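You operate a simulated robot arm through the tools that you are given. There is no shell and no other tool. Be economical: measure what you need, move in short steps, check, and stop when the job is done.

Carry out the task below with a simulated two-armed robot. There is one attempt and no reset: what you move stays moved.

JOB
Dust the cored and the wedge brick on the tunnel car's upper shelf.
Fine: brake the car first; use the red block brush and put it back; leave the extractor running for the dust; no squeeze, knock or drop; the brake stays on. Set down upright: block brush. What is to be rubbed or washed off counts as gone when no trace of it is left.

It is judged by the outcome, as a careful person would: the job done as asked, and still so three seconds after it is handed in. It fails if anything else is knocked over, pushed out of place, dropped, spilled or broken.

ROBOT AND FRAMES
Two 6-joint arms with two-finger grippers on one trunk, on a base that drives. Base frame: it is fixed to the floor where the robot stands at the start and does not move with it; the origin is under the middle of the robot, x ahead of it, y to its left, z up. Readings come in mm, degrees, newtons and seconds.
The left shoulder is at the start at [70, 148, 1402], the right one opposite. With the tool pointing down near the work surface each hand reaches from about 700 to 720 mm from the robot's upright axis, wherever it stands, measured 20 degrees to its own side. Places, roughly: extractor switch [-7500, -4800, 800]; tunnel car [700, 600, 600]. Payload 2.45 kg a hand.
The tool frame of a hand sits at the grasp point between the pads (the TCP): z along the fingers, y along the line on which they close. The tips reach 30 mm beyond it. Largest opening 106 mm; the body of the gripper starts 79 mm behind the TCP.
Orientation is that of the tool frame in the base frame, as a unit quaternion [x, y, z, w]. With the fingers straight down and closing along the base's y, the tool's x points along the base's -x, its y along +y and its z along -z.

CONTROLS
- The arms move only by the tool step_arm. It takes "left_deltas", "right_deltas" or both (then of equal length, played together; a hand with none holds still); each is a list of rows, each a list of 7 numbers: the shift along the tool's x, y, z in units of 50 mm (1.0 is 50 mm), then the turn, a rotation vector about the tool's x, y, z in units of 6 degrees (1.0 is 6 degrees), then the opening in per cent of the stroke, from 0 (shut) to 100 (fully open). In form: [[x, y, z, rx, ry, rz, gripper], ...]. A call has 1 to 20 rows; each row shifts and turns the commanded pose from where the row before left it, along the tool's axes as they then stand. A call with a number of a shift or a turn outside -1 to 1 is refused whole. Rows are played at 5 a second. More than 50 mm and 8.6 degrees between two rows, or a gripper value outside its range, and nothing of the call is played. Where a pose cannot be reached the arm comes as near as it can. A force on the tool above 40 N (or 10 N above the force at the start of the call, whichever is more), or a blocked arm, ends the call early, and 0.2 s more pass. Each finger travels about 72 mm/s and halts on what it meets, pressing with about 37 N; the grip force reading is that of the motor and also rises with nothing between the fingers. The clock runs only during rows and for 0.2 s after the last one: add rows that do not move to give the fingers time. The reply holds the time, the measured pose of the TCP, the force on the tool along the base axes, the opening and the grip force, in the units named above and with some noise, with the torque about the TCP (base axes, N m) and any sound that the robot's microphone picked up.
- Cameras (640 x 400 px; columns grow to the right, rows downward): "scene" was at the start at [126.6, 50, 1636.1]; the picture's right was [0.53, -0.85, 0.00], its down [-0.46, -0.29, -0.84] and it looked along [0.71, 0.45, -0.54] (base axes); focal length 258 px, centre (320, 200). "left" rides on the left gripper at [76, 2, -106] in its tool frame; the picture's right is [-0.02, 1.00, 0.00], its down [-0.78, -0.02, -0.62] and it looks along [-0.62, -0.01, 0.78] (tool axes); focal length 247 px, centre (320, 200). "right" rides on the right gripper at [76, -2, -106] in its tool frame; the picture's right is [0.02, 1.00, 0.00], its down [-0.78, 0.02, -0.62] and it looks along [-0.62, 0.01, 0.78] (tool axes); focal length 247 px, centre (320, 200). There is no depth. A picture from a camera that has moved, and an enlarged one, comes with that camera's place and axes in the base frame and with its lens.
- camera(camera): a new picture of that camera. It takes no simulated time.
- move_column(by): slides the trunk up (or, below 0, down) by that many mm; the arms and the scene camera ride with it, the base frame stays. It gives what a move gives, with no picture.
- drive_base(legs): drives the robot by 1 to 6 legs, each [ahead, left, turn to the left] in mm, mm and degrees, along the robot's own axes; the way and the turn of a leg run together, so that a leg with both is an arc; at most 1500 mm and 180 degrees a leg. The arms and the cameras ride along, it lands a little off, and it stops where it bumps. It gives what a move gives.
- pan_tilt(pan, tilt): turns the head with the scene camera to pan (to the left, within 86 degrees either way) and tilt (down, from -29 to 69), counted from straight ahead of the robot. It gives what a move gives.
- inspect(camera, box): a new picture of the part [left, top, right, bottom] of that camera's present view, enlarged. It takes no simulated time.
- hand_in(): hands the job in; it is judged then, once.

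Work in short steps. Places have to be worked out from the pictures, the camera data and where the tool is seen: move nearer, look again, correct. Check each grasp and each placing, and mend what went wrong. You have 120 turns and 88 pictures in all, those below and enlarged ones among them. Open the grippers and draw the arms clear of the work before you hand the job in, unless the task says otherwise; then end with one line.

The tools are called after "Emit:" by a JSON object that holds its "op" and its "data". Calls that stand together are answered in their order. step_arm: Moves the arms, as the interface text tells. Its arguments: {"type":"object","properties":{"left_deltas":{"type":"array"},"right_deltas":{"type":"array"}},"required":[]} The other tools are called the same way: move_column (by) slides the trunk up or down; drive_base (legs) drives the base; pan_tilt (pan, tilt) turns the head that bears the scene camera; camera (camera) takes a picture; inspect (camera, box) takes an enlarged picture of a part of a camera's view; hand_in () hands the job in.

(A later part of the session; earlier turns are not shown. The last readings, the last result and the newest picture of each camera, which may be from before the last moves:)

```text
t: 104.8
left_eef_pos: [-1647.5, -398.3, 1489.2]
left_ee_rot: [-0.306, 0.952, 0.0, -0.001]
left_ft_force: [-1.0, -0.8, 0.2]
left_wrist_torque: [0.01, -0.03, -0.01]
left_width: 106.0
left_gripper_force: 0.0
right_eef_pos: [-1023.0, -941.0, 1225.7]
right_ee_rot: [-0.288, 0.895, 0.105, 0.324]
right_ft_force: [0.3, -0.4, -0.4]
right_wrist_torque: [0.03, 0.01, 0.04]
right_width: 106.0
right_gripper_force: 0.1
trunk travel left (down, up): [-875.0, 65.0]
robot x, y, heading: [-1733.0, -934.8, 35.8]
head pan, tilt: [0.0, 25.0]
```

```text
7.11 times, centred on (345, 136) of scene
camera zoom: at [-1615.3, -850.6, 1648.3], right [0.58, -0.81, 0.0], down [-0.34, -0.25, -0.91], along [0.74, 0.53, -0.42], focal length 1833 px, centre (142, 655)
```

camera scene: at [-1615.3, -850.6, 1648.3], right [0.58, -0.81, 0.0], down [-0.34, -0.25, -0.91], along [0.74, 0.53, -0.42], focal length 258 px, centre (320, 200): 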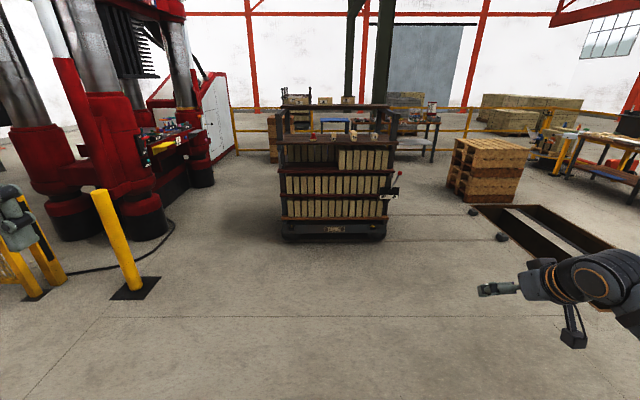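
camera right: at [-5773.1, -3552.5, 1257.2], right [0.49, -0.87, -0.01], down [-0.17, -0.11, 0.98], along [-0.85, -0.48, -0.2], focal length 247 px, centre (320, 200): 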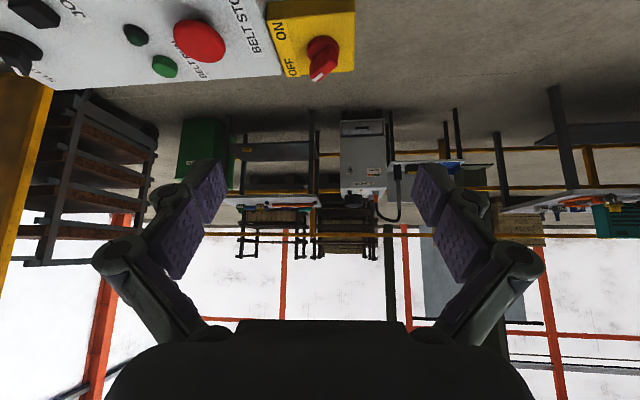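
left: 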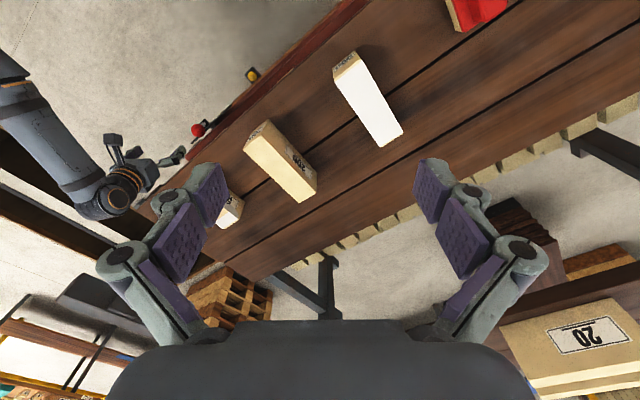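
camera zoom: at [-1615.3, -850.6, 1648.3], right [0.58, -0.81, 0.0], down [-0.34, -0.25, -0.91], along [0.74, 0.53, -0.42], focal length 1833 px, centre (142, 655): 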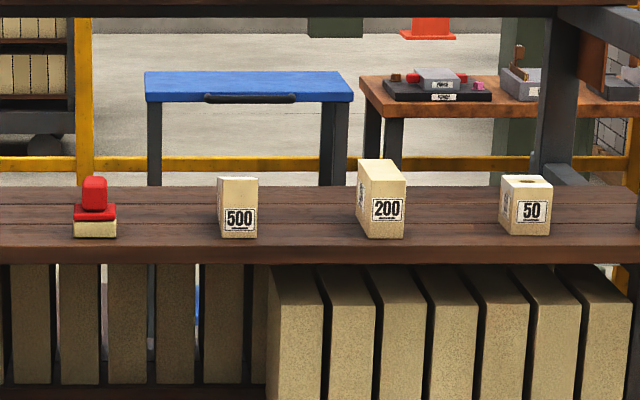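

There is a higher, rear shelf with more bricks (30, 20, 40). I zoom in on both rows to find the wedge and the cored brick.

Emit:
{"op": "inspect", "data": {"camera": "scene", "box": [276, 90, 364, 110]}}

Emit:
{"op": "inspect", "data": {"camera": "scene", "box": [325, 126, 380, 146]}}

```text
7.27 times, centred on (320, 100) of scene
camera zoom: at [-1615.3, -850.6, 1648.3], right [0.58, -0.81, 0.0], down [-0.34, -0.25, -0.91], along [0.74, 0.53, -0.42], focal length 1875 px, centre (320, 927)
```

zoom: 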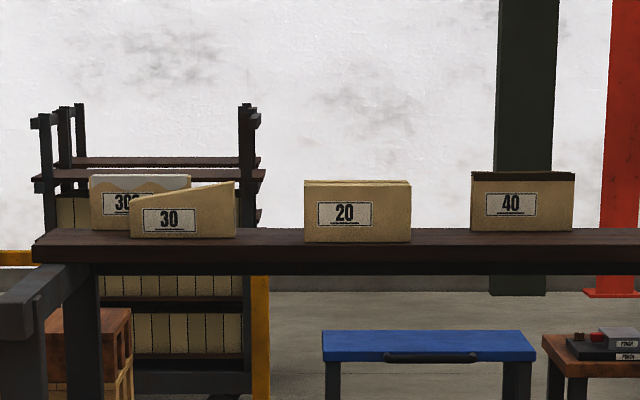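

```text
11.64 times, centred on (352, 136) of scene
camera zoom: at [-1615.3, -850.6, 1648.3], right [0.58, -0.81, 0.0], down [-0.34, -0.25, -0.91], along [0.74, 0.53, -0.42], focal length 3000 px, centre (-58, 945)
```

zoom: 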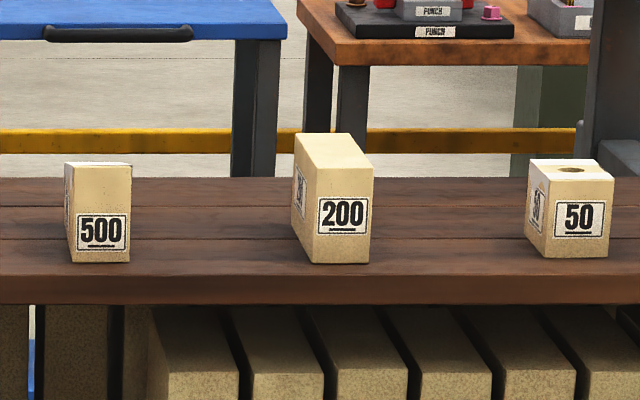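

On the deck, the 500 brick tapers in plan (a wedge) and its top is white with dust, and the 50 brick is cored and dusty. The top rear shelf still needs a closer look, so I drive to a standoff in front of the car and raise the head.

Emit:
{"op": "drive_base", "data": {"legs": [[1500, -157, 0], [49, 0, -0.8]]}}

Emit:
{"op": "move_column", "data": {"by": 65}}

Emit:
{"op": "pan_tilt", "data": {"pan": 0, "tilt": 25}}

Emit:
{"op": "camera", "data": {"camera": "scene"}}

```text
refused: leg 1 is longer than a leg can be; nothing moved
```

```text
t: 105.8
left_eef_pos: [-1647.7, -398.2, 1553.8]
left_ee_rot: [-0.307, 0.952, 0.0, 0.0]
left_ft_force: [-0.3, 0.0, -0.6]
left_wrist_torque: [0.03, 0.01, 0.0]
left_width: 105.9
left_gripper_force: 0.1
right_eef_pos: [-1024.2, -940.7, 1289.8]
right_ee_rot: [-0.288, 0.895, 0.105, 0.325]
right_ft_force: [0.0, 0.4, 0.0]
right_wrist_torque: [0.0, -0.01, 0.0]
right_width: 105.8
right_gripper_force: 0.0
trunk travel left (down, up): [-940.0, 0.0]
robot x, y, heading: [-1731.2, -935.3, 35.5]
head pan, tilt: [0.0, 25.0]
```

```text
t: 106.4
left_eef_pos: [-1648.5, -396.6, 1553.2]
left_ee_rot: [-0.306, 0.952, 0.001, 0.0]
left_ft_force: [0.4, -0.1, -0.7]
left_wrist_torque: [0.01, 0.02, -0.01]
left_width: 106.1
left_gripper_force: 0.1
right_eef_pos: [-1022.9, -941.1, 1291.1]
right_ee_rot: [-0.288, 0.895, 0.106, 0.324]
right_ft_force: [-0.6, -0.1, 0.4]
right_wrist_torque: [-0.04, 0.01, -0.02]
right_width: 105.9
right_gripper_force: 0.1
trunk travel left (down, up): [-940.0, 0.0]
robot x, y, heading: [-1729.4, -936.2, 35.7]
head pan, tilt: [0.0, 25.0]
```

```text
51 pictures are left
camera scene: at [-1615.3, -850.6, 1713.3], right [0.58, -0.81, 0.0], down [-0.34, -0.25, -0.91], along [0.74, 0.53, -0.42], focal length 258 px, centre (320, 200)
```

scene: 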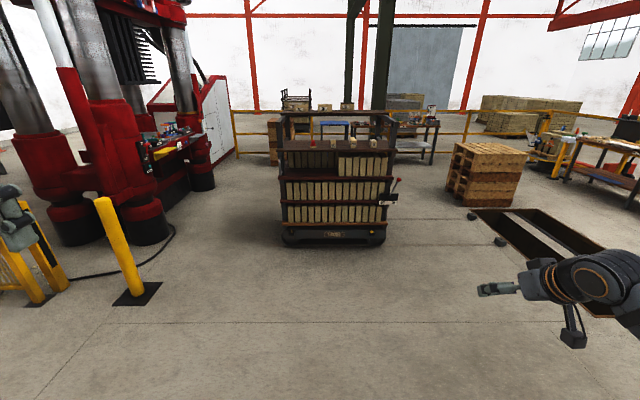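

The leg was just over the 1500 mm limit, so I split the drive in two.

Emit:
{"op": "drive_base", "data": {"legs": [[800, -80, 0], [749, -77, -0.7]]}}

Emit:
{"op": "camera", "data": {"camera": "scene"}}

```text
t: 114.5
left_eef_pos: [-274.2, 383.6, 1555.0]
left_ee_rot: [-0.301, 0.954, 0.0, 0.001]
left_ft_force: [-0.1, -0.4, 0.5]
left_wrist_torque: [0.03, -0.05, -0.02]
left_width: 106.0
left_gripper_force: 0.1
right_eef_pos: [342.8, -167.5, 1290.9]
right_ee_rot: [-0.282, 0.897, 0.103, 0.326]
right_ft_force: [0.2, -0.7, 0.1]
right_wrist_torque: [0.0, 0.0, -0.02]
right_width: 106.0
right_gripper_force: 0.1
trunk travel left (down, up): [-940.0, 0.0]
robot x, y, heading: [-363.1, -157.2, 35.2]
head pan, tilt: [0.0, 25.0]
```

```text
50 pictures are left
camera scene: at [-247.7, -69.7, 1713.5], right [0.57, -0.82, 0.0], down [-0.35, -0.24, -0.91], along [0.74, 0.52, -0.42], focal length 258 px, centre (320, 200)
```

scene: 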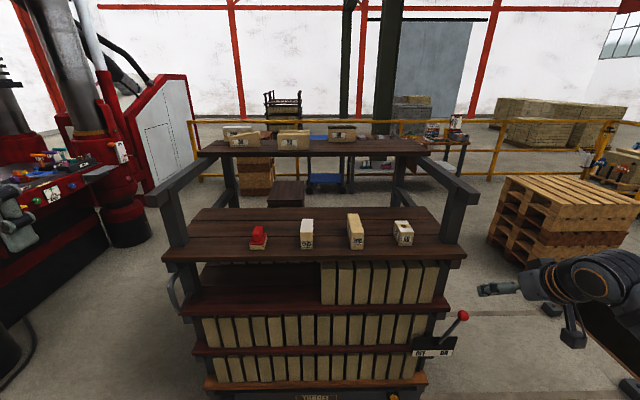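

I zoom in on the rear top shelf and then the main deck from this closer viewpoint.

Emit:
{"op": "inspect", "data": {"camera": "scene", "box": [215, 115, 375, 160]}}

Emit:
{"op": "inspect", "data": {"camera": "scene", "box": [240, 205, 424, 260]}}

```text
4.00 times, centred on (295, 138) of scene
camera zoom: at [-247.7, -69.7, 1713.5], right [0.57, -0.82, 0.0], down [-0.35, -0.24, -0.91], along [0.74, 0.52, -0.42], focal length 1031 px, centre (420, 450)
```

zoom: 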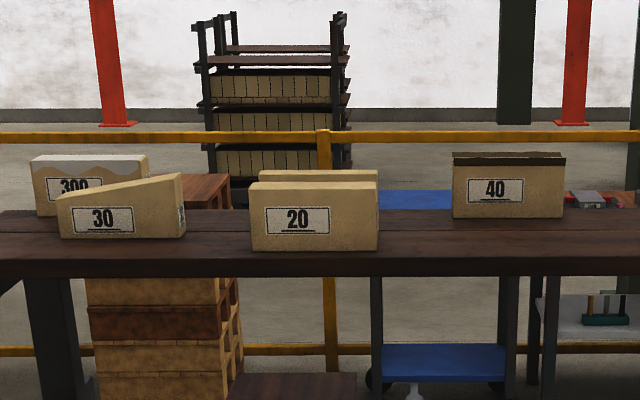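

```text
3.48 times, centred on (332, 232) of scene
camera zoom: at [-247.7, -69.7, 1713.5], right [0.57, -0.82, 0.0], down [-0.35, -0.24, -0.91], along [0.74, 0.52, -0.42], focal length 897 px, centre (278, 87)
```

zoom: 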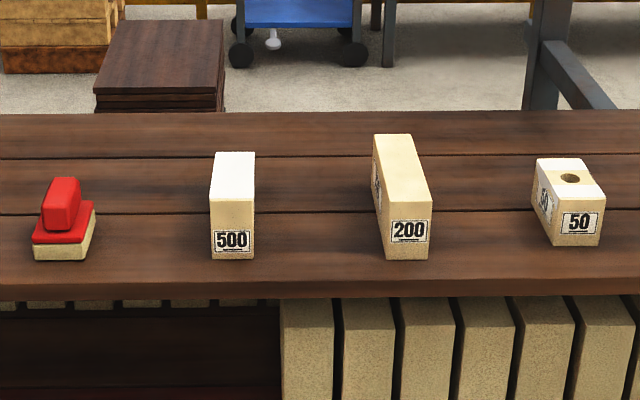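

The dusty deck bricks are the cored 50 and the tapered 500; the 200 is clean, and the top-shelf bricks show no loose dust. I close in so that the left hand can reach the brush.

Emit:
{"op": "drive_base", "data": {"legs": [[320, 12, 0]]}}

Emit:
{"op": "pan_tilt", "data": {"pan": 0, "tilt": 40}}

Emit:
{"op": "camera", "data": {"camera": "scene"}}

Emit:
{"op": "camera", "data": {"camera": "left"}}

```text
t: 116.6
left_eef_pos: [-27.3, 575.2, 1554.0]
left_ee_rot: [-0.305, 0.952, 0.001, 0.001]
left_ft_force: [0.4, -1.2, 0.0]
left_wrist_torque: [0.03, -0.04, 0.02]
left_width: 106.0
left_gripper_force: 0.1
right_eef_pos: [594.2, 28.2, 1291.9]
right_ee_rot: [-0.286, 0.895, 0.105, 0.326]
right_ft_force: [0.0, -0.7, 0.9]
right_wrist_torque: [-0.04, -0.02, 0.01]
right_width: 106.1
right_gripper_force: 0.2
trunk travel left (down, up): [-940.0, 0.0]
robot x, y, heading: [-110.4, 43.0, 35.3]
head pan, tilt: [0.0, 25.0]
```

```text
t: 117.4
left_eef_pos: [-24.5, 579.2, 1554.5]
left_ee_rot: [-0.304, 0.953, 0.0, 0.0]
left_ft_force: [-0.2, -0.3, -0.1]
left_wrist_torque: [0.01, -0.03, 0.01]
left_width: 106.2
left_gripper_force: 0.0
right_eef_pos: [597.0, 30.6, 1291.3]
right_ee_rot: [-0.286, 0.895, 0.105, 0.326]
right_ft_force: [-0.6, 0.0, -0.1]
right_wrist_torque: [-0.02, 0.0, 0.01]
right_width: 106.2
right_gripper_force: 0.1
trunk travel left (down, up): [-940.0, 0.0]
robot x, y, heading: [-113.1, 39.0, 35.5]
head pan, tilt: [0.0, 40.0]
```

```text
47 pictures are left
camera scene: at [0.0, 120.5, 1690.0], right [0.58, -0.82, 0.0], down [-0.52, -0.37, -0.77], along [0.62, 0.44, -0.64], focal length 258 px, centre (320, 200)
```

scene: 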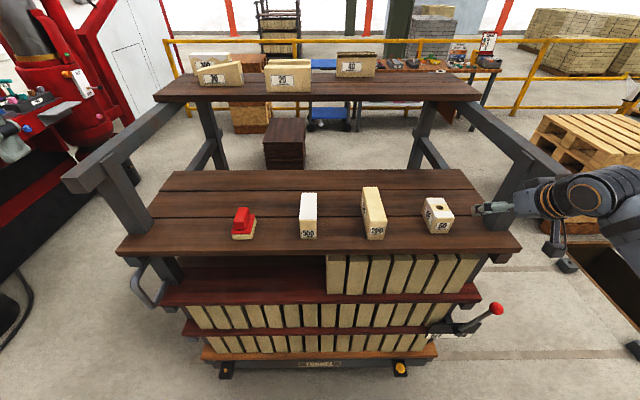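

```text
46 pictures are left
camera left: at [-87.0, 534.7, 1659.0], right [-0.56, 0.83, 0.0], down [0.65, 0.44, 0.62], along [0.51, 0.35, -0.78], focal length 247 px, centre (320, 200)
```

left: 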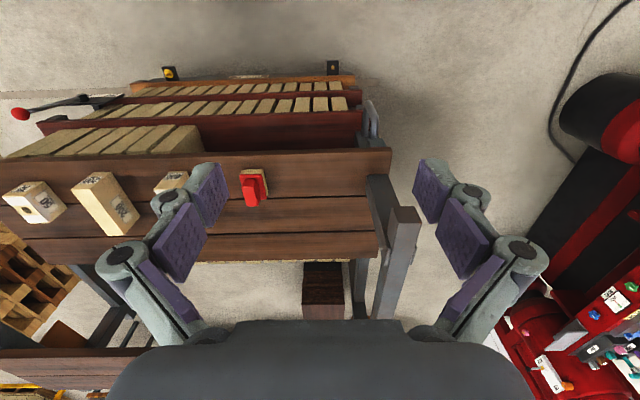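

The brush is near (297, 600) and the deck's front edge squares with the robot. I move the left hand above the brush at about z 1380 for a closer look.

Emit:
{"op": "step_arm", "data": {"left_deltas": [[-0.685, -0.42, 0.435, 0, 0, 0, 100], [-0.685, -0.42, 0.435, 0, 0, 0, 100], [-0.685, -0.42, 0.435, 0, 0, 0, 100], [-0.685, -0.42, 0.435, 0, 0, 0, 100], [-0.685, -0.42, 0.435, 0, 0, 0, 100], [-0.685, -0.42, 0.435, 0, 0, 0, 100], [-0.685, -0.42, 0.435, 0, 0, 0, 100], [-0.685, -0.42, 0.435, 0, 0, 0, 100], [0, 0, 0, 0, 0, 0, 100]]}}

Emit:
{"op": "camera", "data": {"camera": "left"}}

Emit:
{"op": "inspect", "data": {"camera": "scene", "box": [220, 170, 480, 260]}}

```text
t: 119.4
left_eef_pos: [74.4, 634.7, 1316.0]
left_ee_rot: [-0.304, 0.953, 0.0, 0.001]
left_ft_force: [0.9, -0.2, -0.5]
left_wrist_torque: [0.04, 0.01, 0.02]
left_width: 105.9
left_gripper_force: 0.0
left hand out of reach, approached as far as the arm can: row 1, 2, 3, 4, 5, 6, 7, 8
right_eef_pos: [596.5, 31.2, 1290.8]
right_ee_rot: [-0.285, 0.896, 0.105, 0.325]
right_ft_force: [-0.2, -0.2, 0.8]
right_wrist_torque: [0.0, 0.0, 0.02]
right_width: 105.8
right_gripper_force: 0.0
trunk travel left (down, up): [-940.0, 0.0]
robot x, y, heading: [-112.0, 39.7, 35.2]
head pan, tilt: [0.0, 40.0]
```

```text
45 pictures are left
camera left: at [12.1, 591.8, 1420.5], right [-0.56, 0.83, 0.0], down [0.65, 0.44, 0.62], along [0.52, 0.35, -0.78], focal length 247 px, centre (320, 200)
```

left: 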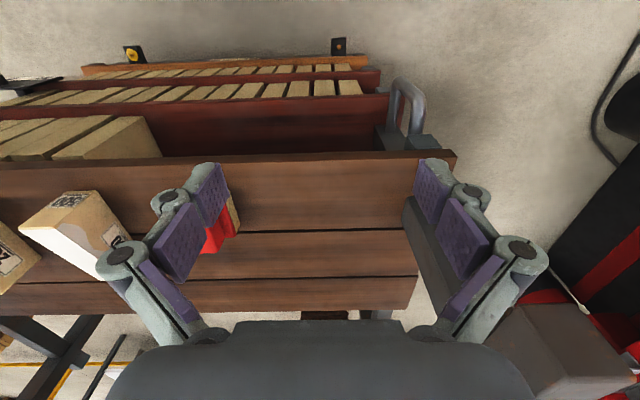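

```text
2.46 times, centred on (350, 215) of scene
camera zoom: at [0.2, 120.5, 1690.0], right [0.58, -0.82, 0.0], down [-0.52, -0.37, -0.77], along [0.62, 0.44, -0.64], focal length 634 px, centre (246, 163)
```

zoom: 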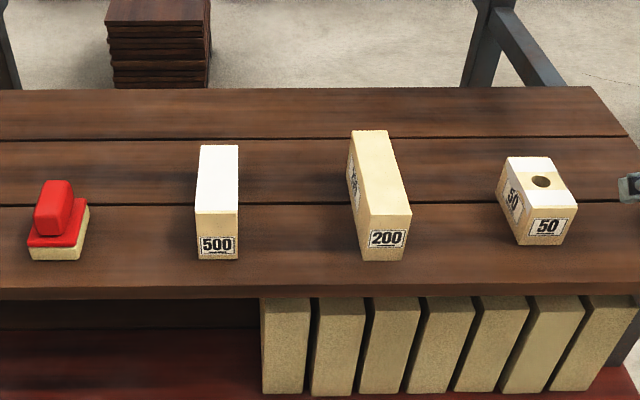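

The left hand fell short of the commanded point at (74, 635, 1316). I test whether it can go further in at this lower height with small steps.

Emit:
{"op": "step_arm", "data": {"left_deltas": [[-0.5, -0.3, 0, 0, 0, 0, 100], [-0.5, -0.3, 0, 0, 0, 0, 100], [0, 0, 0, 0, 0, 0, 100]]}}

```text
t: 120.2
left_eef_pos: [75.7, 644.9, 1310.0]
left_ee_rot: [-0.304, 0.953, 0.001, 0.001]
left_ft_force: [-0.4, -0.3, 0.2]
left_wrist_torque: [-0.01, -0.01, -0.01]
left_width: 106.2
left_gripper_force: 0.1
left hand out of reach, approached as far as the arm can: row 1, 2
right_eef_pos: [597.9, 31.3, 1290.8]
right_ee_rot: [-0.285, 0.895, 0.104, 0.326]
right_ft_force: [1.6, 0.7, 0.3]
right_wrist_torque: [0.0, -0.02, 0.02]
right_width: 106.2
right_gripper_force: 0.1
trunk travel left (down, up): [-940.0, 0.0]
robot x, y, heading: [-110.8, 38.7, 35.2]
head pan, tilt: [0.0, 40.0]
```

With the tool pointing down the arm runs out of reach, but the tilted right hand has ample reach. I bring the left hand back to its earlier safe pose and draw the right hand back. Then I strafe left so the right hand faces the brush.

Emit:
{"op": "step_arm", "data": {"left_deltas": [[0.5, 0.3, 0, 0, 0, 0, 100], [0.5, 0.3, 0, 0, 0, 0, 100], [0.685, 0.42, -0.435, 0, 0, 0, 100], [0.685, 0.42, -0.435, 0, 0, 0, 100], [0.685, 0.42, -0.435, 0, 0, 0, 100], [0.685, 0.42, -0.435, 0, 0, 0, 100], [0.685, 0.42, -0.435, 0, 0, 0, 100], [0.685, 0.42, -0.435, 0, 0, 0, 100], [0.685, 0.42, -0.435, 0, 0, 0, 100], [0.685, 0.42, -0.435, 0, 0, 0, 100]], "right_deltas": [[0, 0, -0.6, 0, 0, 0, 100], [0, 0, -0.6, 0, 0, 0, 100], [0, 0, -0.6, 0, 0, 0, 100], [0, 0, 0, 0, 0, 0, 100], [0, 0, 0, 0, 0, 0, 100], [0, 0, 0, 0, 0, 0, 100], [0, 0, 0, 0, 0, 0, 100], [0, 0, 0, 0, 0, 0, 100], [0, 0, 0, 0, 0, 0, 100], [0, 0, 0, 0, 0, 0, 100]]}}

Emit:
{"op": "drive_base", "data": {"legs": [[0, 440, 0]]}}

Emit:
{"op": "camera", "data": {"camera": "right"}}

```text
t: 122.4
left_eef_pos: [-40.5, 637.0, 1342.8]
left_ee_rot: [-0.304, 0.953, 0.0, 0.0]
left_ft_force: [0.1, -1.0, 0.5]
left_wrist_torque: [0.03, 0.0, -0.01]
left_width: 105.8
left_gripper_force: 0.0
left hand out of reach, approached as far as the arm can: row 4, 5, 6, 7, 8, 9, 10
right_eef_pos: [574.6, 18.6, 1321.7]
right_ee_rot: [-0.286, 0.895, 0.105, 0.325]
right_ft_force: [-0.1, -0.1, -0.2]
right_wrist_torque: [0.01, 0.02, -0.01]
right_width: 106.0
right_gripper_force: 0.1
right hand out of reach, approached as far as the arm can: row 2, 3
trunk travel left (down, up): [-940.0, 0.0]
robot x, y, heading: [-111.2, 38.1, 35.3]
head pan, tilt: [0.0, 40.0]
```

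```text
t: 125.0
left_eef_pos: [-287.0, 990.9, 1344.2]
left_ee_rot: [-0.302, 0.953, 0.001, -0.001]
left_ft_force: [0.0, 0.1, 0.5]
left_wrist_torque: [0.01, -0.05, 0.03]
left_width: 106.1
left_gripper_force: 0.0
right_eef_pos: [325.0, 369.6, 1321.2]
right_ee_rot: [-0.284, 0.896, 0.105, 0.324]
right_ft_force: [0.0, -0.8, 0.2]
right_wrist_torque: [0.03, 0.0, 0.02]
right_width: 106.2
right_gripper_force: 0.0
trunk travel left (down, up): [-940.0, 0.0]
robot x, y, heading: [-366.0, 397.3, 35.1]
head pan, tilt: [0.0, 40.0]
```

```text
43 pictures are left
camera right: at [222.9, 293.4, 1353.4], right [-0.59, 0.81, -0.01], down [0.16, 0.13, 0.98], along [0.79, 0.58, -0.2], focal length 247 px, centre (320, 200)
```

right: 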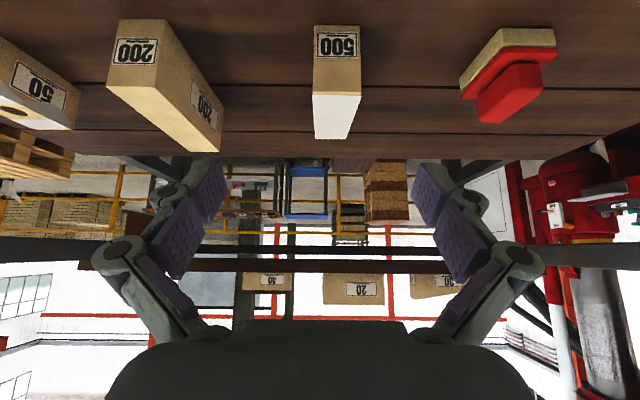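

The brush handle is near (302, 612, 1185). I slide the right hand along the car at this height until it lines up with the brush.

Emit:
{"op": "step_arm", "data": {"right_deltas": [[0, 0.85, 0, 0, 0, 0, 100], [0, 0.85, 0, 0, 0, 0, 100], [0, 0.85, 0, 0, 0, 0, 100], [0, 0.85, 0, 0, 0, 0, 100], [0, 0.83, 0, 0, 0, 0, 100], [0, 0, 0.5, 0, 0, 0, 100], [0, 0, 0, 0, 0, 0, 100]]}}

Emit:
{"op": "camera", "data": {"camera": "right"}}

```text
t: 126.6
left_eef_pos: [-286.9, 991.3, 1342.7]
left_ee_rot: [-0.301, 0.954, 0.002, 0.0]
left_ft_force: [-0.1, -0.3, 0.4]
left_wrist_torque: [0.06, 0.01, -0.03]
left_width: 106.0
left_gripper_force: 0.1
right_eef_pos: [215.4, 550.6, 1304.1]
right_ee_rot: [-0.285, 0.895, 0.105, 0.325]
right_ft_force: [-0.6, 0.2, 0.8]
right_wrist_torque: [0.01, 0.03, 0.01]
right_width: 106.0
right_gripper_force: 0.1
trunk travel left (down, up): [-940.0, 0.0]
robot x, y, heading: [-365.4, 395.0, 35.3]
head pan, tilt: [0.0, 40.0]
```

```text
42 pictures are left
camera right: at [113.8, 474.6, 1336.0], right [-0.59, 0.81, -0.01], down [0.16, 0.13, 0.98], along [0.79, 0.58, -0.2], focal length 247 px, centre (320, 200)
```

right: 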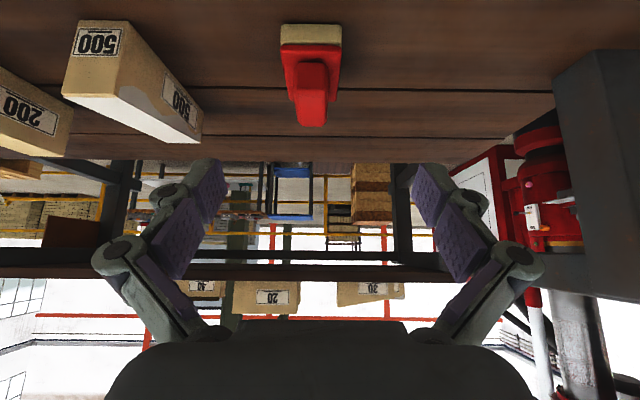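

The brush is nearly centred. I enlarge it to measure the handle and base.

Emit:
{"op": "inspect", "data": {"camera": "right", "box": [250, 10, 378, 140]}}

```text
3.08 times, centred on (314, 75) of right
camera zoom: at [113.8, 474.6, 1336.0], right [-0.59, 0.81, -0.01], down [0.16, 0.13, 0.98], along [0.79, 0.58, -0.2], focal length 760 px, centre (338, 585)
```

zoom: 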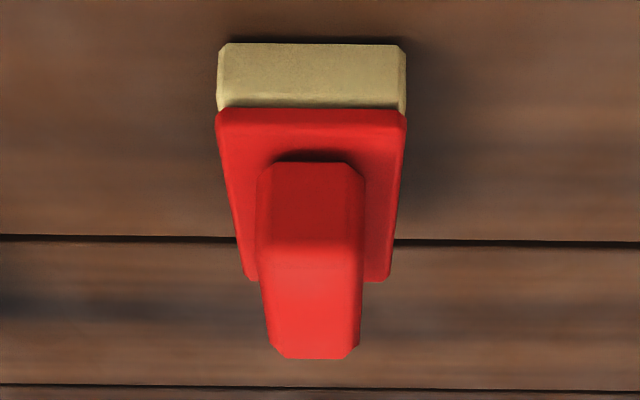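

Triangulation gives the deck at z ≈ 1133 and the handle centre at about (310, 604, 1178), some 33 mm wide. I move to a pre-grasp point 80 mm short of it.

Emit:
{"op": "step_arm", "data": {"right_deltas": [[-0.035, -0.115, 0.68, 0, 0, 0, 100], [-0.035, -0.115, 0.68, 0, 0, 0, 100], [0, 0, 0, 0, 0, 0, 100]]}}

Emit:
{"op": "camera", "data": {"camera": "right"}}

```text
t: 127.4
left_eef_pos: [-292.3, 993.4, 1342.5]
left_ee_rot: [-0.302, 0.953, 0.001, 0.001]
left_ft_force: [-0.2, -0.6, 0.4]
left_wrist_torque: [-0.01, -0.03, -0.03]
left_width: 105.8
left_gripper_force: 0.1
right_eef_pos: [258.4, 570.0, 1254.2]
right_ee_rot: [-0.284, 0.896, 0.103, 0.326]
right_ft_force: [-0.4, -0.2, -0.2]
right_wrist_torque: [0.01, -0.03, -0.01]
right_width: 105.9
right_gripper_force: 0.0
trunk travel left (down, up): [-940.0, 0.0]
robot x, y, heading: [-361.8, 396.5, 35.3]
head pan, tilt: [0.0, 40.0]
```

```text
40 pictures are left
camera right: at [156.0, 493.8, 1285.7], right [-0.59, 0.81, -0.01], down [0.16, 0.13, 0.98], along [0.79, 0.58, -0.2], focal length 247 px, centre (320, 200)
```

right: 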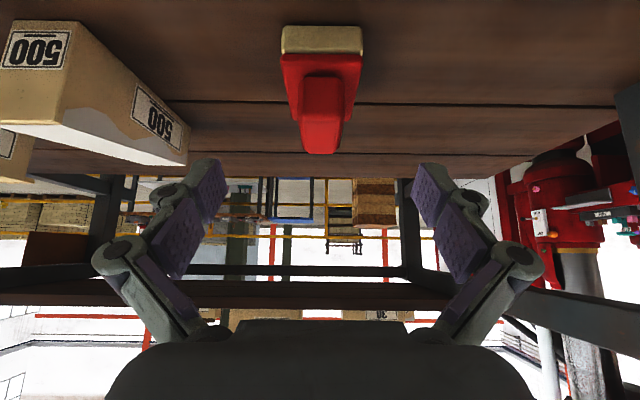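

The handle is centred between the fingers. I advance 75 mm along the approach.

Emit:
{"op": "step_arm", "data": {"right_deltas": [[0, 0, 0.4, 0, 0, 0, 100], [0, 0, 0.4, 0, 0, 0, 100], [0, 0, 0.4, 0, 0, 0, 100], [0, 0, 0.3, 0, 0, 0, 100], [0, 0, 0, 0, 0, 0, 100]]}}

Emit:
{"op": "camera", "data": {"camera": "right"}}

```text
t: 128.6
left_eef_pos: [-290.0, 992.7, 1342.9]
left_ee_rot: [-0.302, 0.953, 0.001, 0.0]
left_ft_force: [0.7, 0.6, -0.1]
left_wrist_torque: [-0.01, -0.02, 0.04]
left_width: 105.9
left_gripper_force: 0.0
right_eef_pos: [299.9, 596.5, 1196.1]
right_ee_rot: [-0.284, 0.896, 0.104, 0.326]
right_ft_force: [0.4, 0.1, 0.0]
right_wrist_torque: [0.01, 0.02, -0.02]
right_width: 106.0
right_gripper_force: 0.1
trunk travel left (down, up): [-940.0, 0.0]
robot x, y, heading: [-362.6, 394.4, 34.9]
head pan, tilt: [0.0, 40.0]
```

```text
39 pictures are left
camera right: at [197.0, 521.5, 1228.6], right [-0.59, 0.81, -0.01], down [0.16, 0.13, 0.98], along [0.79, 0.58, -0.2], focal length 247 px, centre (320, 200)
```

right: 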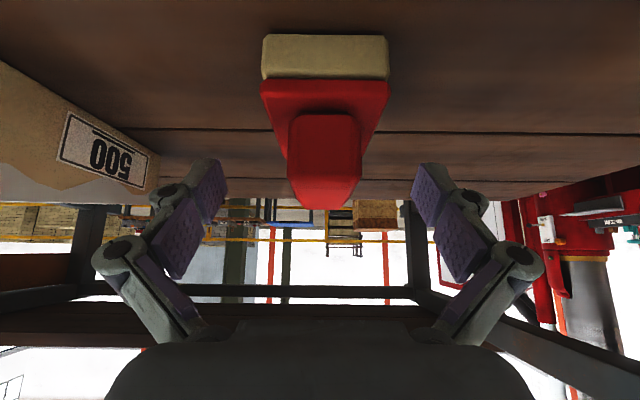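

The fingertips straddle the handle but sit slightly outboard of its centre. I nudge inward about 15 mm, then close.

Emit:
{"op": "step_arm", "data": {"right_deltas": [[-0.19, 0, 0.24, 0, 0, 0, 100], [0, 0, 0, 0, 0, 0, 60], [0, 0, 0, 0, 0, 0, 40], [0, 0, 0, 0, 0, 0, 25], [0, 0, 0, 0, 0, 0, 20], [0, 0, 0, 0, 0, 0, 20], [0, 0, 0, 0, 0, 0, 20]]}}

Emit:
{"op": "camera", "data": {"camera": "right"}}

```text
t: 130.2
left_eef_pos: [-290.1, 993.1, 1343.4]
left_ee_rot: [-0.302, 0.953, 0.0, 0.0]
left_ft_force: [0.3, 0.2, 0.0]
left_wrist_torque: [0.0, 0.0, 0.05]
left_width: 106.1
left_gripper_force: 0.0
right_eef_pos: [310.6, 607.7, 1194.4]
right_ee_rot: [-0.285, 0.895, 0.105, 0.326]
right_ft_force: [-0.1, -1.2, 2.9]
right_wrist_torque: [0.03, 0.0, 0.01]
right_width: 54.2
right_gripper_force: 37.5
trunk travel left (down, up): [-940.0, 0.0]
robot x, y, heading: [-363.8, 393.4, 35.4]
head pan, tilt: [0.0, 40.0]
```

```text
38 pictures are left
camera right: at [208.5, 530.7, 1226.0], right [-0.59, 0.81, -0.01], down [0.15, 0.13, 0.98], along [0.79, 0.58, -0.2], focal length 247 px, centre (320, 200)
```

right: 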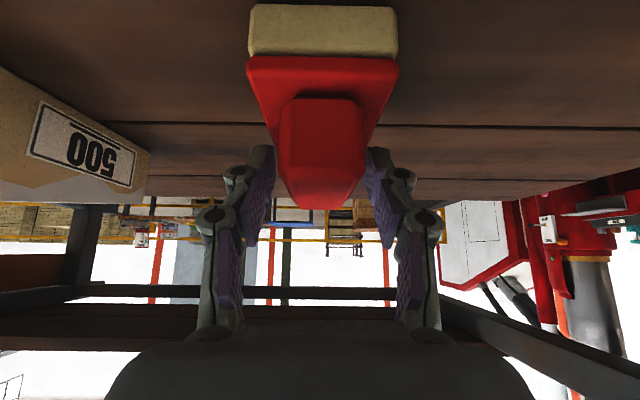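

The grip width of 54 mm means the tips caught the wider red board, not the handle. I reopen, rise about 12 mm and close again on the handle.

Emit:
{"op": "step_arm", "data": {"right_deltas": [[0, 0, 0, 0, 0, 0, 70], [0, 0, 0, 0, 0, 0, 90], [-0.15, 0, -0.18, 0, 0, 0, 90], [0, 0, 0, 0, 0, 0, 60], [0, 0, 0, 0, 0, 0, 40], [0, 0, 0, 0, 0, 0, 30], [0, 0, 0, 0, 0, 0, 20], [0, 0, 0, 0, 0, 0, 20], [0, 0, 0, 0, 0, 0, 20]]}}

Emit:
{"op": "camera", "data": {"camera": "right"}}

```text
t: 132.2
left_eef_pos: [-289.6, 992.5, 1342.3]
left_ee_rot: [-0.303, 0.953, 0.001, 0.0]
left_ft_force: [-0.1, -0.3, -0.4]
left_wrist_torque: [0.04, 0.01, 0.01]
left_width: 106.2
left_gripper_force: 0.2
right_eef_pos: [310.6, 607.7, 1204.8]
right_ee_rot: [-0.284, 0.896, 0.104, 0.325]
right_ft_force: [1.3, 0.4, 0.2]
right_wrist_torque: [-0.1, 0.01, 0.04]
right_width: 31.0
right_gripper_force: 36.7
trunk travel left (down, up): [-940.0, 0.0]
robot x, y, heading: [-361.8, 396.2, 35.3]
head pan, tilt: [0.0, 40.0]
```

```text
37 pictures are left
camera right: at [208.4, 531.1, 1237.4], right [-0.59, 0.81, -0.01], down [0.16, 0.13, 0.98], along [0.79, 0.58, -0.2], focal length 247 px, centre (320, 200)
```

right: 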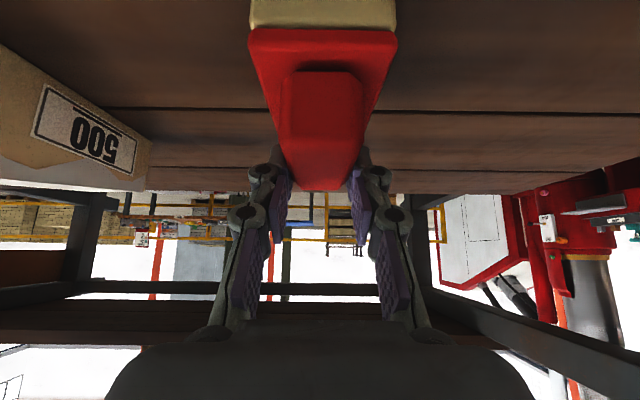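

The grip is now 31 mm wide on the handle, with TCP at z 1205 and the bristle soles at 1133. Before lifting, I enlarge the three bricks to be sure which is the wedge and where the dust is.

Emit:
{"op": "pan_tilt", "data": {"pan": -35, "tilt": 35}}

Emit:
{"op": "camera", "data": {"camera": "scene"}}

```text
t: 133.2
left_eef_pos: [-289.2, 992.9, 1342.9]
left_ee_rot: [-0.302, 0.953, 0.0, 0.0]
left_ft_force: [-0.4, -0.2, 0.2]
left_wrist_torque: [-0.02, 0.01, 0.02]
left_width: 105.8
left_gripper_force: 0.1
right_eef_pos: [311.9, 607.4, 1205.4]
right_ee_rot: [-0.285, 0.896, 0.103, 0.325]
right_ft_force: [0.2, 0.3, 1.0]
right_wrist_torque: [-0.11, -0.06, 0.02]
right_width: 31.0
right_gripper_force: 36.5
trunk travel left (down, up): [-940.0, 0.0]
robot x, y, heading: [-364.0, 395.7, 35.1]
head pan, tilt: [-35.0, 35.0]
```

```text
36 pictures are left
camera scene: at [-232.9, 427.9, 1697.5], right [0.0, -1.0, 0.0], down [-0.57, 0.0, -0.82], along [0.82, 0.0, -0.57], focal length 258 px, centre (320, 200)
```

scene: 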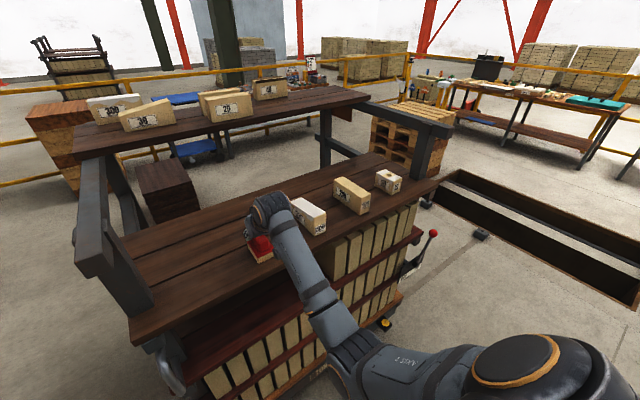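

Good angle; I enlarge the three deck bricks and the top-shelf row.

Emit:
{"op": "inspect", "data": {"camera": "scene", "box": [280, 160, 416, 245]}}

Emit:
{"op": "inspect", "data": {"camera": "scene", "box": [80, 70, 300, 140]}}

```text
4.71 times, centred on (348, 202) of scene
camera zoom: at [-232.9, 427.9, 1697.5], right [0.0, -1.0, 0.0], down [-0.57, 0.0, -0.82], along [0.82, 0.0, -0.57], focal length 1213 px, centre (188, 188)
```

zoom: 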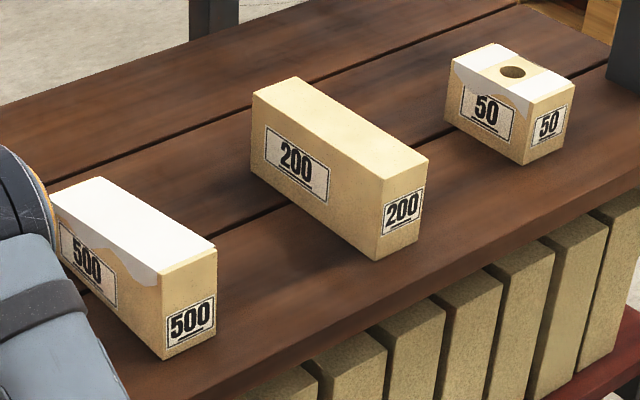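

```text
2.91 times, centred on (190, 105) of scene
camera zoom: at [-232.9, 427.9, 1697.5], right [0.0, -1.0, 0.0], down [-0.57, 0.0, -0.82], along [0.82, 0.0, -0.57], focal length 750 px, centre (698, 476)
```

zoom: 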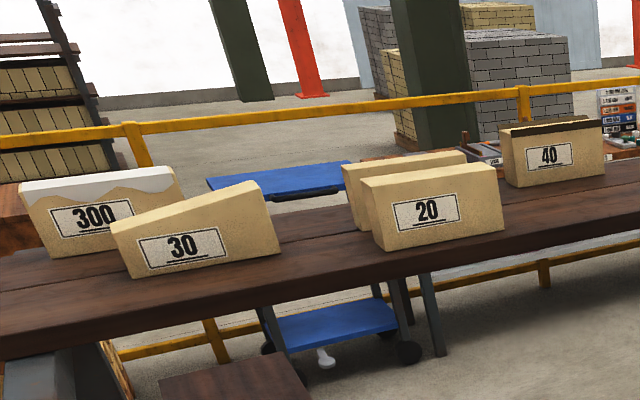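

The 500 (white, with wavy dust running over its edges) and the cored 50 are the dusty ones on this shelf; the 200 is clean. I lift the brush straight up in steps.

Emit:
{"op": "step_arm", "data": {"right_deltas": [[-0.26, 0, -0.31, 0, 0, 0, 20], [-0.26, 0, -0.31, 0, 0, 0, 20], [-0.26, 0, -0.31, 0, 0, 0, 20], [-0.26, 0, -0.31, 0, 0, 0, 20], [-0.26, 0, -0.31, 0, 0, 0, 20], [0, 0, 0, 0, 0, 0, 20]]}}

Emit:
{"op": "camera", "data": {"camera": "right"}}

```text
t: 134.6
left_eef_pos: [-289.7, 992.9, 1342.6]
left_ee_rot: [-0.303, 0.953, 0.0, -0.001]
left_ft_force: [-0.4, 0.4, -0.6]
left_wrist_torque: [0.0, 0.02, 0.01]
left_width: 105.9
left_gripper_force: 0.2
right_eef_pos: [310.7, 606.3, 1305.7]
right_ee_rot: [-0.285, 0.896, 0.104, 0.325]
right_ft_force: [-0.4, 0.0, -1.8]
right_wrist_torque: [0.03, -0.01, 0.0]
right_width: 31.1
right_gripper_force: 36.6
trunk travel left (down, up): [-940.0, 0.0]
robot x, y, heading: [-359.7, 392.4, 35.1]
head pan, tilt: [-35.0, 35.0]
```

```text
33 pictures are left
camera right: at [209.1, 530.8, 1337.9], right [-0.59, 0.81, -0.01], down [0.16, 0.13, 0.98], along [0.79, 0.58, -0.2], focal length 247 px, centre (320, 200)
```

right: 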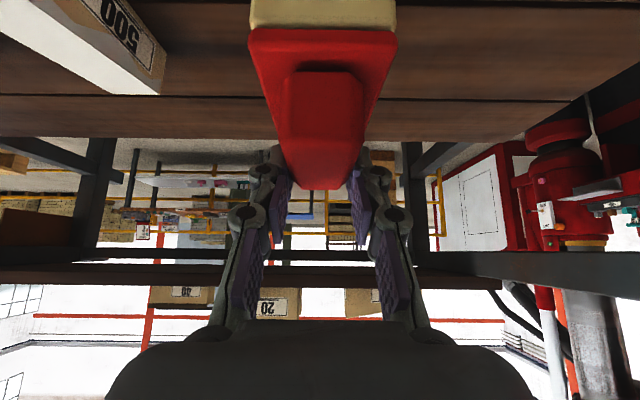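

The brush is lifted cleanly. I raise it another 20 mm and strafe right about 183 mm to bring it over the 500 brick.

Emit:
{"op": "step_arm", "data": {"right_deltas": [[-0.26, 0, -0.31, 0, 0, 0, 20], [0, 0, 0, 0, 0, 0, 20]]}}

Emit:
{"op": "drive_base", "data": {"legs": [[0, -183, 0]]}}

Emit:
{"op": "camera", "data": {"camera": "right"}}

Emit:
{"op": "pan_tilt", "data": {"pan": -20, "tilt": 38}}

Emit:
{"op": "camera", "data": {"camera": "scene"}}

```text
t: 135.2
left_eef_pos: [-288.8, 991.8, 1342.2]
left_ee_rot: [-0.302, 0.953, 0.0, 0.0]
left_ft_force: [0.2, 0.1, -0.3]
left_wrist_torque: [0.03, 0.03, 0.01]
left_width: 106.0
left_gripper_force: 0.1
right_eef_pos: [311.6, 606.4, 1327.7]
right_ee_rot: [-0.284, 0.896, 0.104, 0.325]
right_ft_force: [-0.1, 0.6, -1.0]
right_wrist_torque: [0.01, -0.01, 0.02]
right_width: 31.1
right_gripper_force: 37.4
trunk travel left (down, up): [-940.0, 0.0]
robot x, y, heading: [-361.9, 395.8, 35.2]
head pan, tilt: [-35.0, 35.0]
```

```text
t: 136.8
left_eef_pos: [-184.7, 846.3, 1340.3]
left_ee_rot: [-0.301, 0.954, -0.001, 0.001]
left_ft_force: [0.1, 0.5, -0.2]
left_wrist_torque: [-0.05, -0.03, 0.02]
left_width: 106.0
left_gripper_force: 0.0
right_eef_pos: [416.2, 457.2, 1326.8]
right_ee_rot: [-0.283, 0.897, 0.101, 0.326]
right_ft_force: [-0.6, -0.4, -1.0]
right_wrist_torque: [0.01, -0.03, 0.0]
right_width: 31.1
right_gripper_force: 37.4
trunk travel left (down, up): [-940.0, 0.0]
robot x, y, heading: [-258.9, 244.1, 35.2]
head pan, tilt: [-35.0, 35.0]
```

```text
32 pictures are left
camera right: at [312.4, 381.0, 1358.4], right [-0.59, 0.81, -0.02], down [0.15, 0.13, 0.98], along [0.79, 0.57, -0.2], focal length 247 px, centre (320, 200)
```

right: 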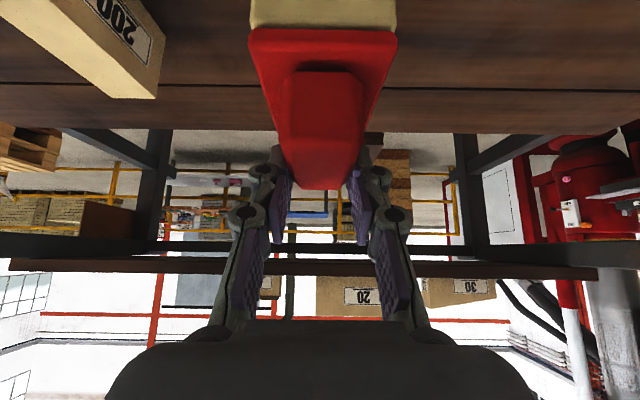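

```text
t: 137.5
left_eef_pos: [-181.0, 843.9, 1342.5]
left_ee_rot: [-0.3, 0.954, 0.0, 0.0]
left_ft_force: [0.0, -0.4, 0.8]
left_wrist_torque: [0.01, 0.0, -0.02]
left_width: 106.0
left_gripper_force: 0.1
right_eef_pos: [417.4, 453.2, 1325.8]
right_ee_rot: [-0.283, 0.896, 0.103, 0.325]
right_ft_force: [-0.3, 0.0, 0.2]
right_wrist_torque: [-0.02, -0.02, -0.01]
right_width: 31.0
right_gripper_force: 36.9
trunk travel left (down, up): [-940.0, 0.0]
robot x, y, heading: [-259.8, 243.8, 34.7]
head pan, tilt: [-20.0, 38.0]
```

```text
31 pictures are left
camera scene: at [-132.1, 299.8, 1692.9], right [0.26, -0.97, 0.0], down [-0.59, -0.16, -0.79], along [0.76, 0.2, -0.62], focal length 258 px, centre (320, 200)
```

scene: 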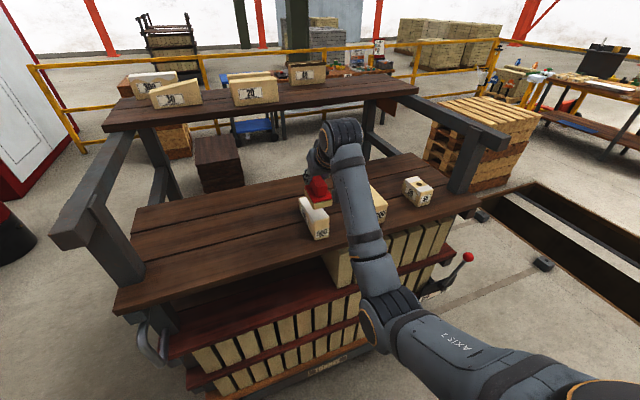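

I enlarge the brush-over-brick area to check alignment.

Emit:
{"op": "inspect", "data": {"camera": "scene", "box": [280, 160, 360, 250]}}

```text
4.44 times, centred on (320, 205) of scene
camera zoom: at [-132.1, 299.8, 1692.9], right [0.26, -0.97, 0.0], down [-0.59, -0.16, -0.79], along [0.76, 0.2, -0.62], focal length 1146 px, centre (320, 178)
```

zoom: 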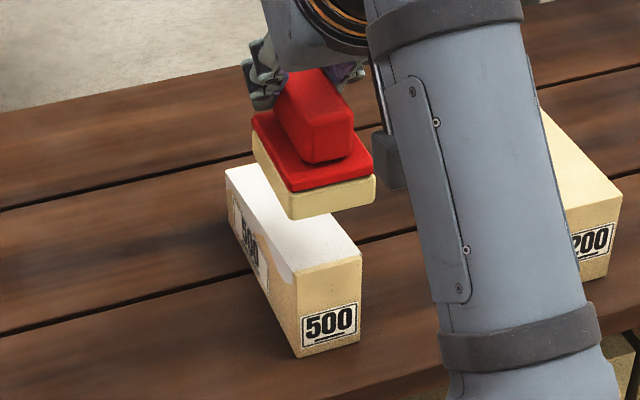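

The top of the 500 slopes down about 5° toward the back (75 mm tall in front, about 64 mm behind), so it is the wedge. I tilt the brush 5° to match and lower it to just above the top.

Emit:
{"op": "step_arm", "data": {"right_deltas": [[0, 0, 0, 0, 0.83, 0, 20], [0.19, 0, 0.38, 0, 0, 0, 20], [0.19, 0, 0.38, 0, 0, 0, 20], [0, 0, 0, 0, 0, 0, 20]]}}

Emit:
{"op": "inspect", "data": {"camera": "scene", "box": [280, 160, 360, 250]}}

```text
t: 138.5
left_eef_pos: [-180.2, 841.6, 1343.0]
left_ee_rot: [-0.3, 0.954, 0.001, -0.001]
left_ft_force: [-0.6, -1.4, 0.3]
left_wrist_torque: [-0.02, -0.02, -0.01]
left_width: 106.0
left_gripper_force: 0.1
right_eef_pos: [424.0, 456.5, 1284.7]
right_ee_rot: [-0.286, 0.91, 0.091, 0.286]
right_ft_force: [-0.2, 0.0, -1.2]
right_wrist_torque: [0.01, -0.01, 0.01]
right_width: 30.8
right_gripper_force: 36.9
trunk travel left (down, up): [-940.0, 0.0]
robot x, y, heading: [-254.1, 250.0, 34.7]
head pan, tilt: [-20.0, 38.0]
```

```text
4.44 times, centred on (320, 205) of scene
camera zoom: at [-131.8, 299.4, 1692.9], right [0.26, -0.97, 0.0], down [-0.6, -0.16, -0.79], along [0.76, 0.2, -0.62], focal length 1146 px, centre (320, 178)
```

zoom: 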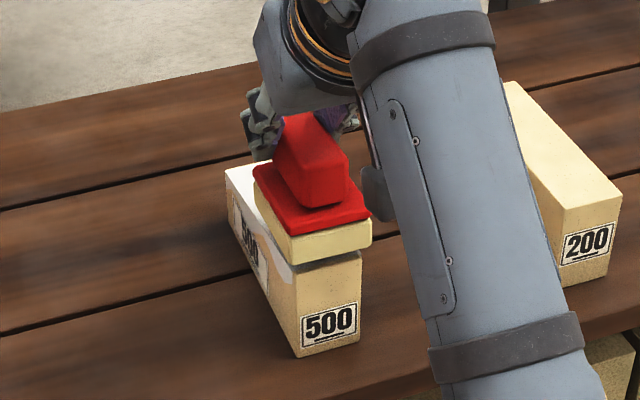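

The brush is well centred just above the near part of the wedge. I lower it in 2 mm steps, watching the force.

Emit:
{"op": "step_arm", "data": {"right_deltas": [[0.023, 0, 0.033, 0, 0, 0, 20], [0.023, 0, 0.033, 0, 0, 0, 20], [0.023, 0, 0.033, 0, 0, 0, 20], [0, 0, 0, 0, 0, 0, 20]]}}

```text
t: 139.5
left_eef_pos: [-181.5, 840.6, 1342.3]
left_ee_rot: [-0.301, 0.954, 0.001, 0.0]
left_ft_force: [0.4, -0.7, -0.8]
left_wrist_torque: [0.02, 0.02, -0.02]
left_width: 106.1
left_gripper_force: 0.1
right_eef_pos: [422.7, 457.0, 1277.4]
right_ee_rot: [-0.286, 0.91, 0.09, 0.286]
right_ft_force: [0.6, -0.7, -1.0]
right_wrist_torque: [-0.01, -0.05, -0.01]
right_width: 31.1
right_gripper_force: 37.0
trunk travel left (down, up): [-940.0, 0.0]
robot x, y, heading: [-261.5, 247.5, 35.2]
head pan, tilt: [-20.0, 38.0]
```

No contact yet, so I continue down another 6 mm.

Emit:
{"op": "step_arm", "data": {"right_deltas": [[0.023, 0, 0.033, 0, 0, 0, 20], [0.023, 0, 0.033, 0, 0, 0, 20], [0.011, 0, 0.017, 0, 0, 0, 20], [0, 0, 0, 0, 0, 0, 20]]}}

Emit:
{"op": "inspect", "data": {"camera": "scene", "box": [290, 185, 350, 245]}}

```text
t: 140.5
left_eef_pos: [-181.9, 842.0, 1344.3]
left_ee_rot: [-0.3, 0.954, 0.0, 0.001]
left_ft_force: [-0.6, 0.3, -0.1]
left_wrist_torque: [-0.01, -0.02, -0.02]
left_width: 106.0
left_gripper_force: 0.1
right_eef_pos: [421.9, 456.5, 1274.3]
right_ee_rot: [-0.287, 0.909, 0.092, 0.288]
right_ft_force: [2.9, 0.5, 16.9]
right_wrist_torque: [-0.55, 0.54, 0.05]
right_width: 31.5
right_gripper_force: 37.1
trunk travel left (down, up): [-940.0, 0.0]
robot x, y, heading: [-256.1, 247.6, 34.9]
head pan, tilt: [-20.0, 38.0]
```

```text
6.67 times, centred on (320, 215) of scene
camera zoom: at [-134.5, 298.6, 1693.3], right [0.26, -0.97, 0.0], down [-0.59, -0.16, -0.79], along [0.76, 0.2, -0.61], focal length 1718 px, centre (320, 100)
```

zoom: 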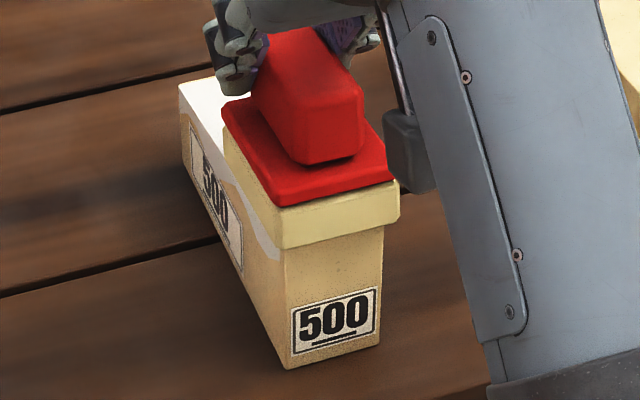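

Contact is at about 17 N on the near edge, so the top slopes a bit more than the brush. I add 2° of tilt, which lightens the contact, and start a slow stroke inward along the slope.

Emit:
{"op": "step_arm", "data": {"right_deltas": [[0, 0, 0, 0, 0.33, 0, 20], [0, 0, 0, 0, 0, 0, 20], [-0.124, 0, 0.1, 0, 0, 0, 20], [-0.124, 0, 0.1, 0, 0, 0, 20]]}}

```text
t: 141.5
left_eef_pos: [-179.9, 842.0, 1341.7]
left_ee_rot: [-0.3, 0.954, -0.001, -0.001]
left_ft_force: [-0.6, 0.9, -0.5]
left_wrist_torque: [-0.04, 0.02, 0.02]
left_width: 106.0
left_gripper_force: 0.1
right_eef_pos: [435.9, 466.2, 1269.5]
right_ee_rot: [-0.288, 0.915, 0.086, 0.27]
right_ft_force: [-2.5, -0.2, 5.1]
right_wrist_torque: [-0.42, 0.4, -0.03]
right_width: 31.0
right_gripper_force: 36.8
trunk travel left (down, up): [-940.0, 0.0]
robot x, y, heading: [-256.8, 247.8, 35.1]
head pan, tilt: [-20.0, 38.0]
```

The contact is light at about 6 N. I continue the stroke to the far end.

Emit:
{"op": "step_arm", "data": {"right_deltas": [[-0.124, 0, 0.1, 0, 0, 0, 20], [-0.124, 0, 0.1, 0, 0, 0, 20], [-0.124, 0, 0.1, 0, 0, 0, 20], [-0.124, 0, 0.1, 0, 0, 0, 20], [-0.124, 0, 0.1, 0, 0, 0, 20], [-0.124, 0, 0.1, 0, 0, 0, 20]]}}

Emit:
{"op": "inspect", "data": {"camera": "scene", "box": [280, 170, 360, 250]}}

```text
t: 142.9
left_eef_pos: [-180.8, 842.7, 1341.8]
left_ee_rot: [-0.3, 0.954, 0.0, 0.0]
left_ft_force: [0.3, 0.6, 0.4]
left_wrist_torque: [0.03, -0.04, -0.02]
left_width: 106.1
left_gripper_force: 0.0
right_eef_pos: [475.2, 494.1, 1266.4]
right_ee_rot: [-0.288, 0.915, 0.085, 0.27]
right_ft_force: [0.2, 0.4, -1.3]
right_wrist_torque: [0.0, -0.03, 0.03]
right_width: 30.6
right_gripper_force: 37.3
trunk travel left (down, up): [-940.0, 0.0]
robot x, y, heading: [-257.3, 246.9, 34.6]
head pan, tilt: [-20.0, 38.0]
```

```text
5.00 times, centred on (320, 210) of scene
camera zoom: at [-131.3, 299.8, 1692.9], right [0.26, -0.97, 0.0], down [-0.6, -0.16, -0.79], along [0.76, 0.2, -0.62], focal length 1289 px, centre (320, 150)
```

zoom: 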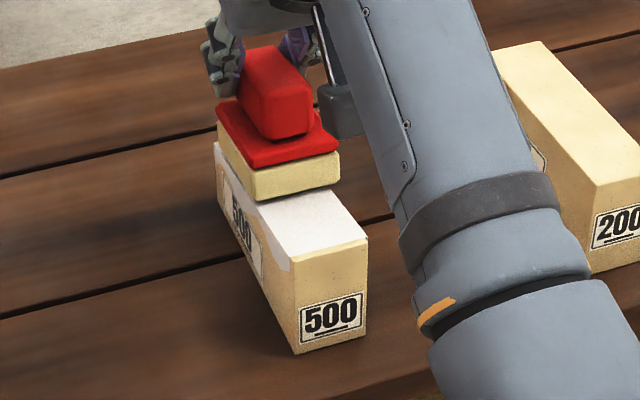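

The near strip is clean, but contact was lost on the way in. I lower in 1.5 mm steps at the far end to regain light contact.

Emit:
{"op": "step_arm", "data": {"right_deltas": [[0.016, 0, 0.025, 0, 0, 0, 20], [0.016, 0, 0.025, 0, 0, 0, 20], [0, 0, 0, 0, 0, 0, 20]]}}

Emit:
{"op": "step_arm", "data": {"right_deltas": [[0.016, 0, 0.025, 0, 0, 0, 20], [0, 0, 0, 0, 0, 0, 20]]}}

```text
t: 143.7
left_eef_pos: [-180.0, 842.0, 1342.3]
left_ee_rot: [-0.3, 0.954, 0.001, 0.0]
left_ft_force: [0.3, -0.3, -0.3]
left_wrist_torque: [0.03, 0.0, 0.01]
left_width: 106.0
left_gripper_force: 0.0
right_eef_pos: [474.5, 493.0, 1262.3]
right_ee_rot: [-0.288, 0.915, 0.086, 0.271]
right_ft_force: [-0.1, 0.0, -1.5]
right_wrist_torque: [0.04, 0.01, 0.03]
right_width: 30.7
right_gripper_force: 36.6
trunk travel left (down, up): [-940.0, 0.0]
robot x, y, heading: [-258.5, 244.2, 34.9]
head pan, tilt: [-20.0, 38.0]
```

```text
t: 144.3
left_eef_pos: [-181.4, 841.9, 1342.4]
left_ee_rot: [-0.3, 0.954, 0.0, -0.001]
left_ft_force: [0.1, 0.4, 0.1]
left_wrist_torque: [0.02, 0.04, 0.03]
left_width: 106.1
left_gripper_force: 0.0
right_eef_pos: [475.5, 493.8, 1261.7]
right_ee_rot: [-0.287, 0.915, 0.086, 0.271]
right_ft_force: [0.8, 0.2, 0.1]
right_wrist_torque: [-0.06, 0.02, 0.05]
right_width: 31.0
right_gripper_force: 37.3
trunk travel left (down, up): [-940.0, 0.0]
robot x, y, heading: [-257.7, 243.8, 34.9]
head pan, tilt: [-20.0, 38.0]
```

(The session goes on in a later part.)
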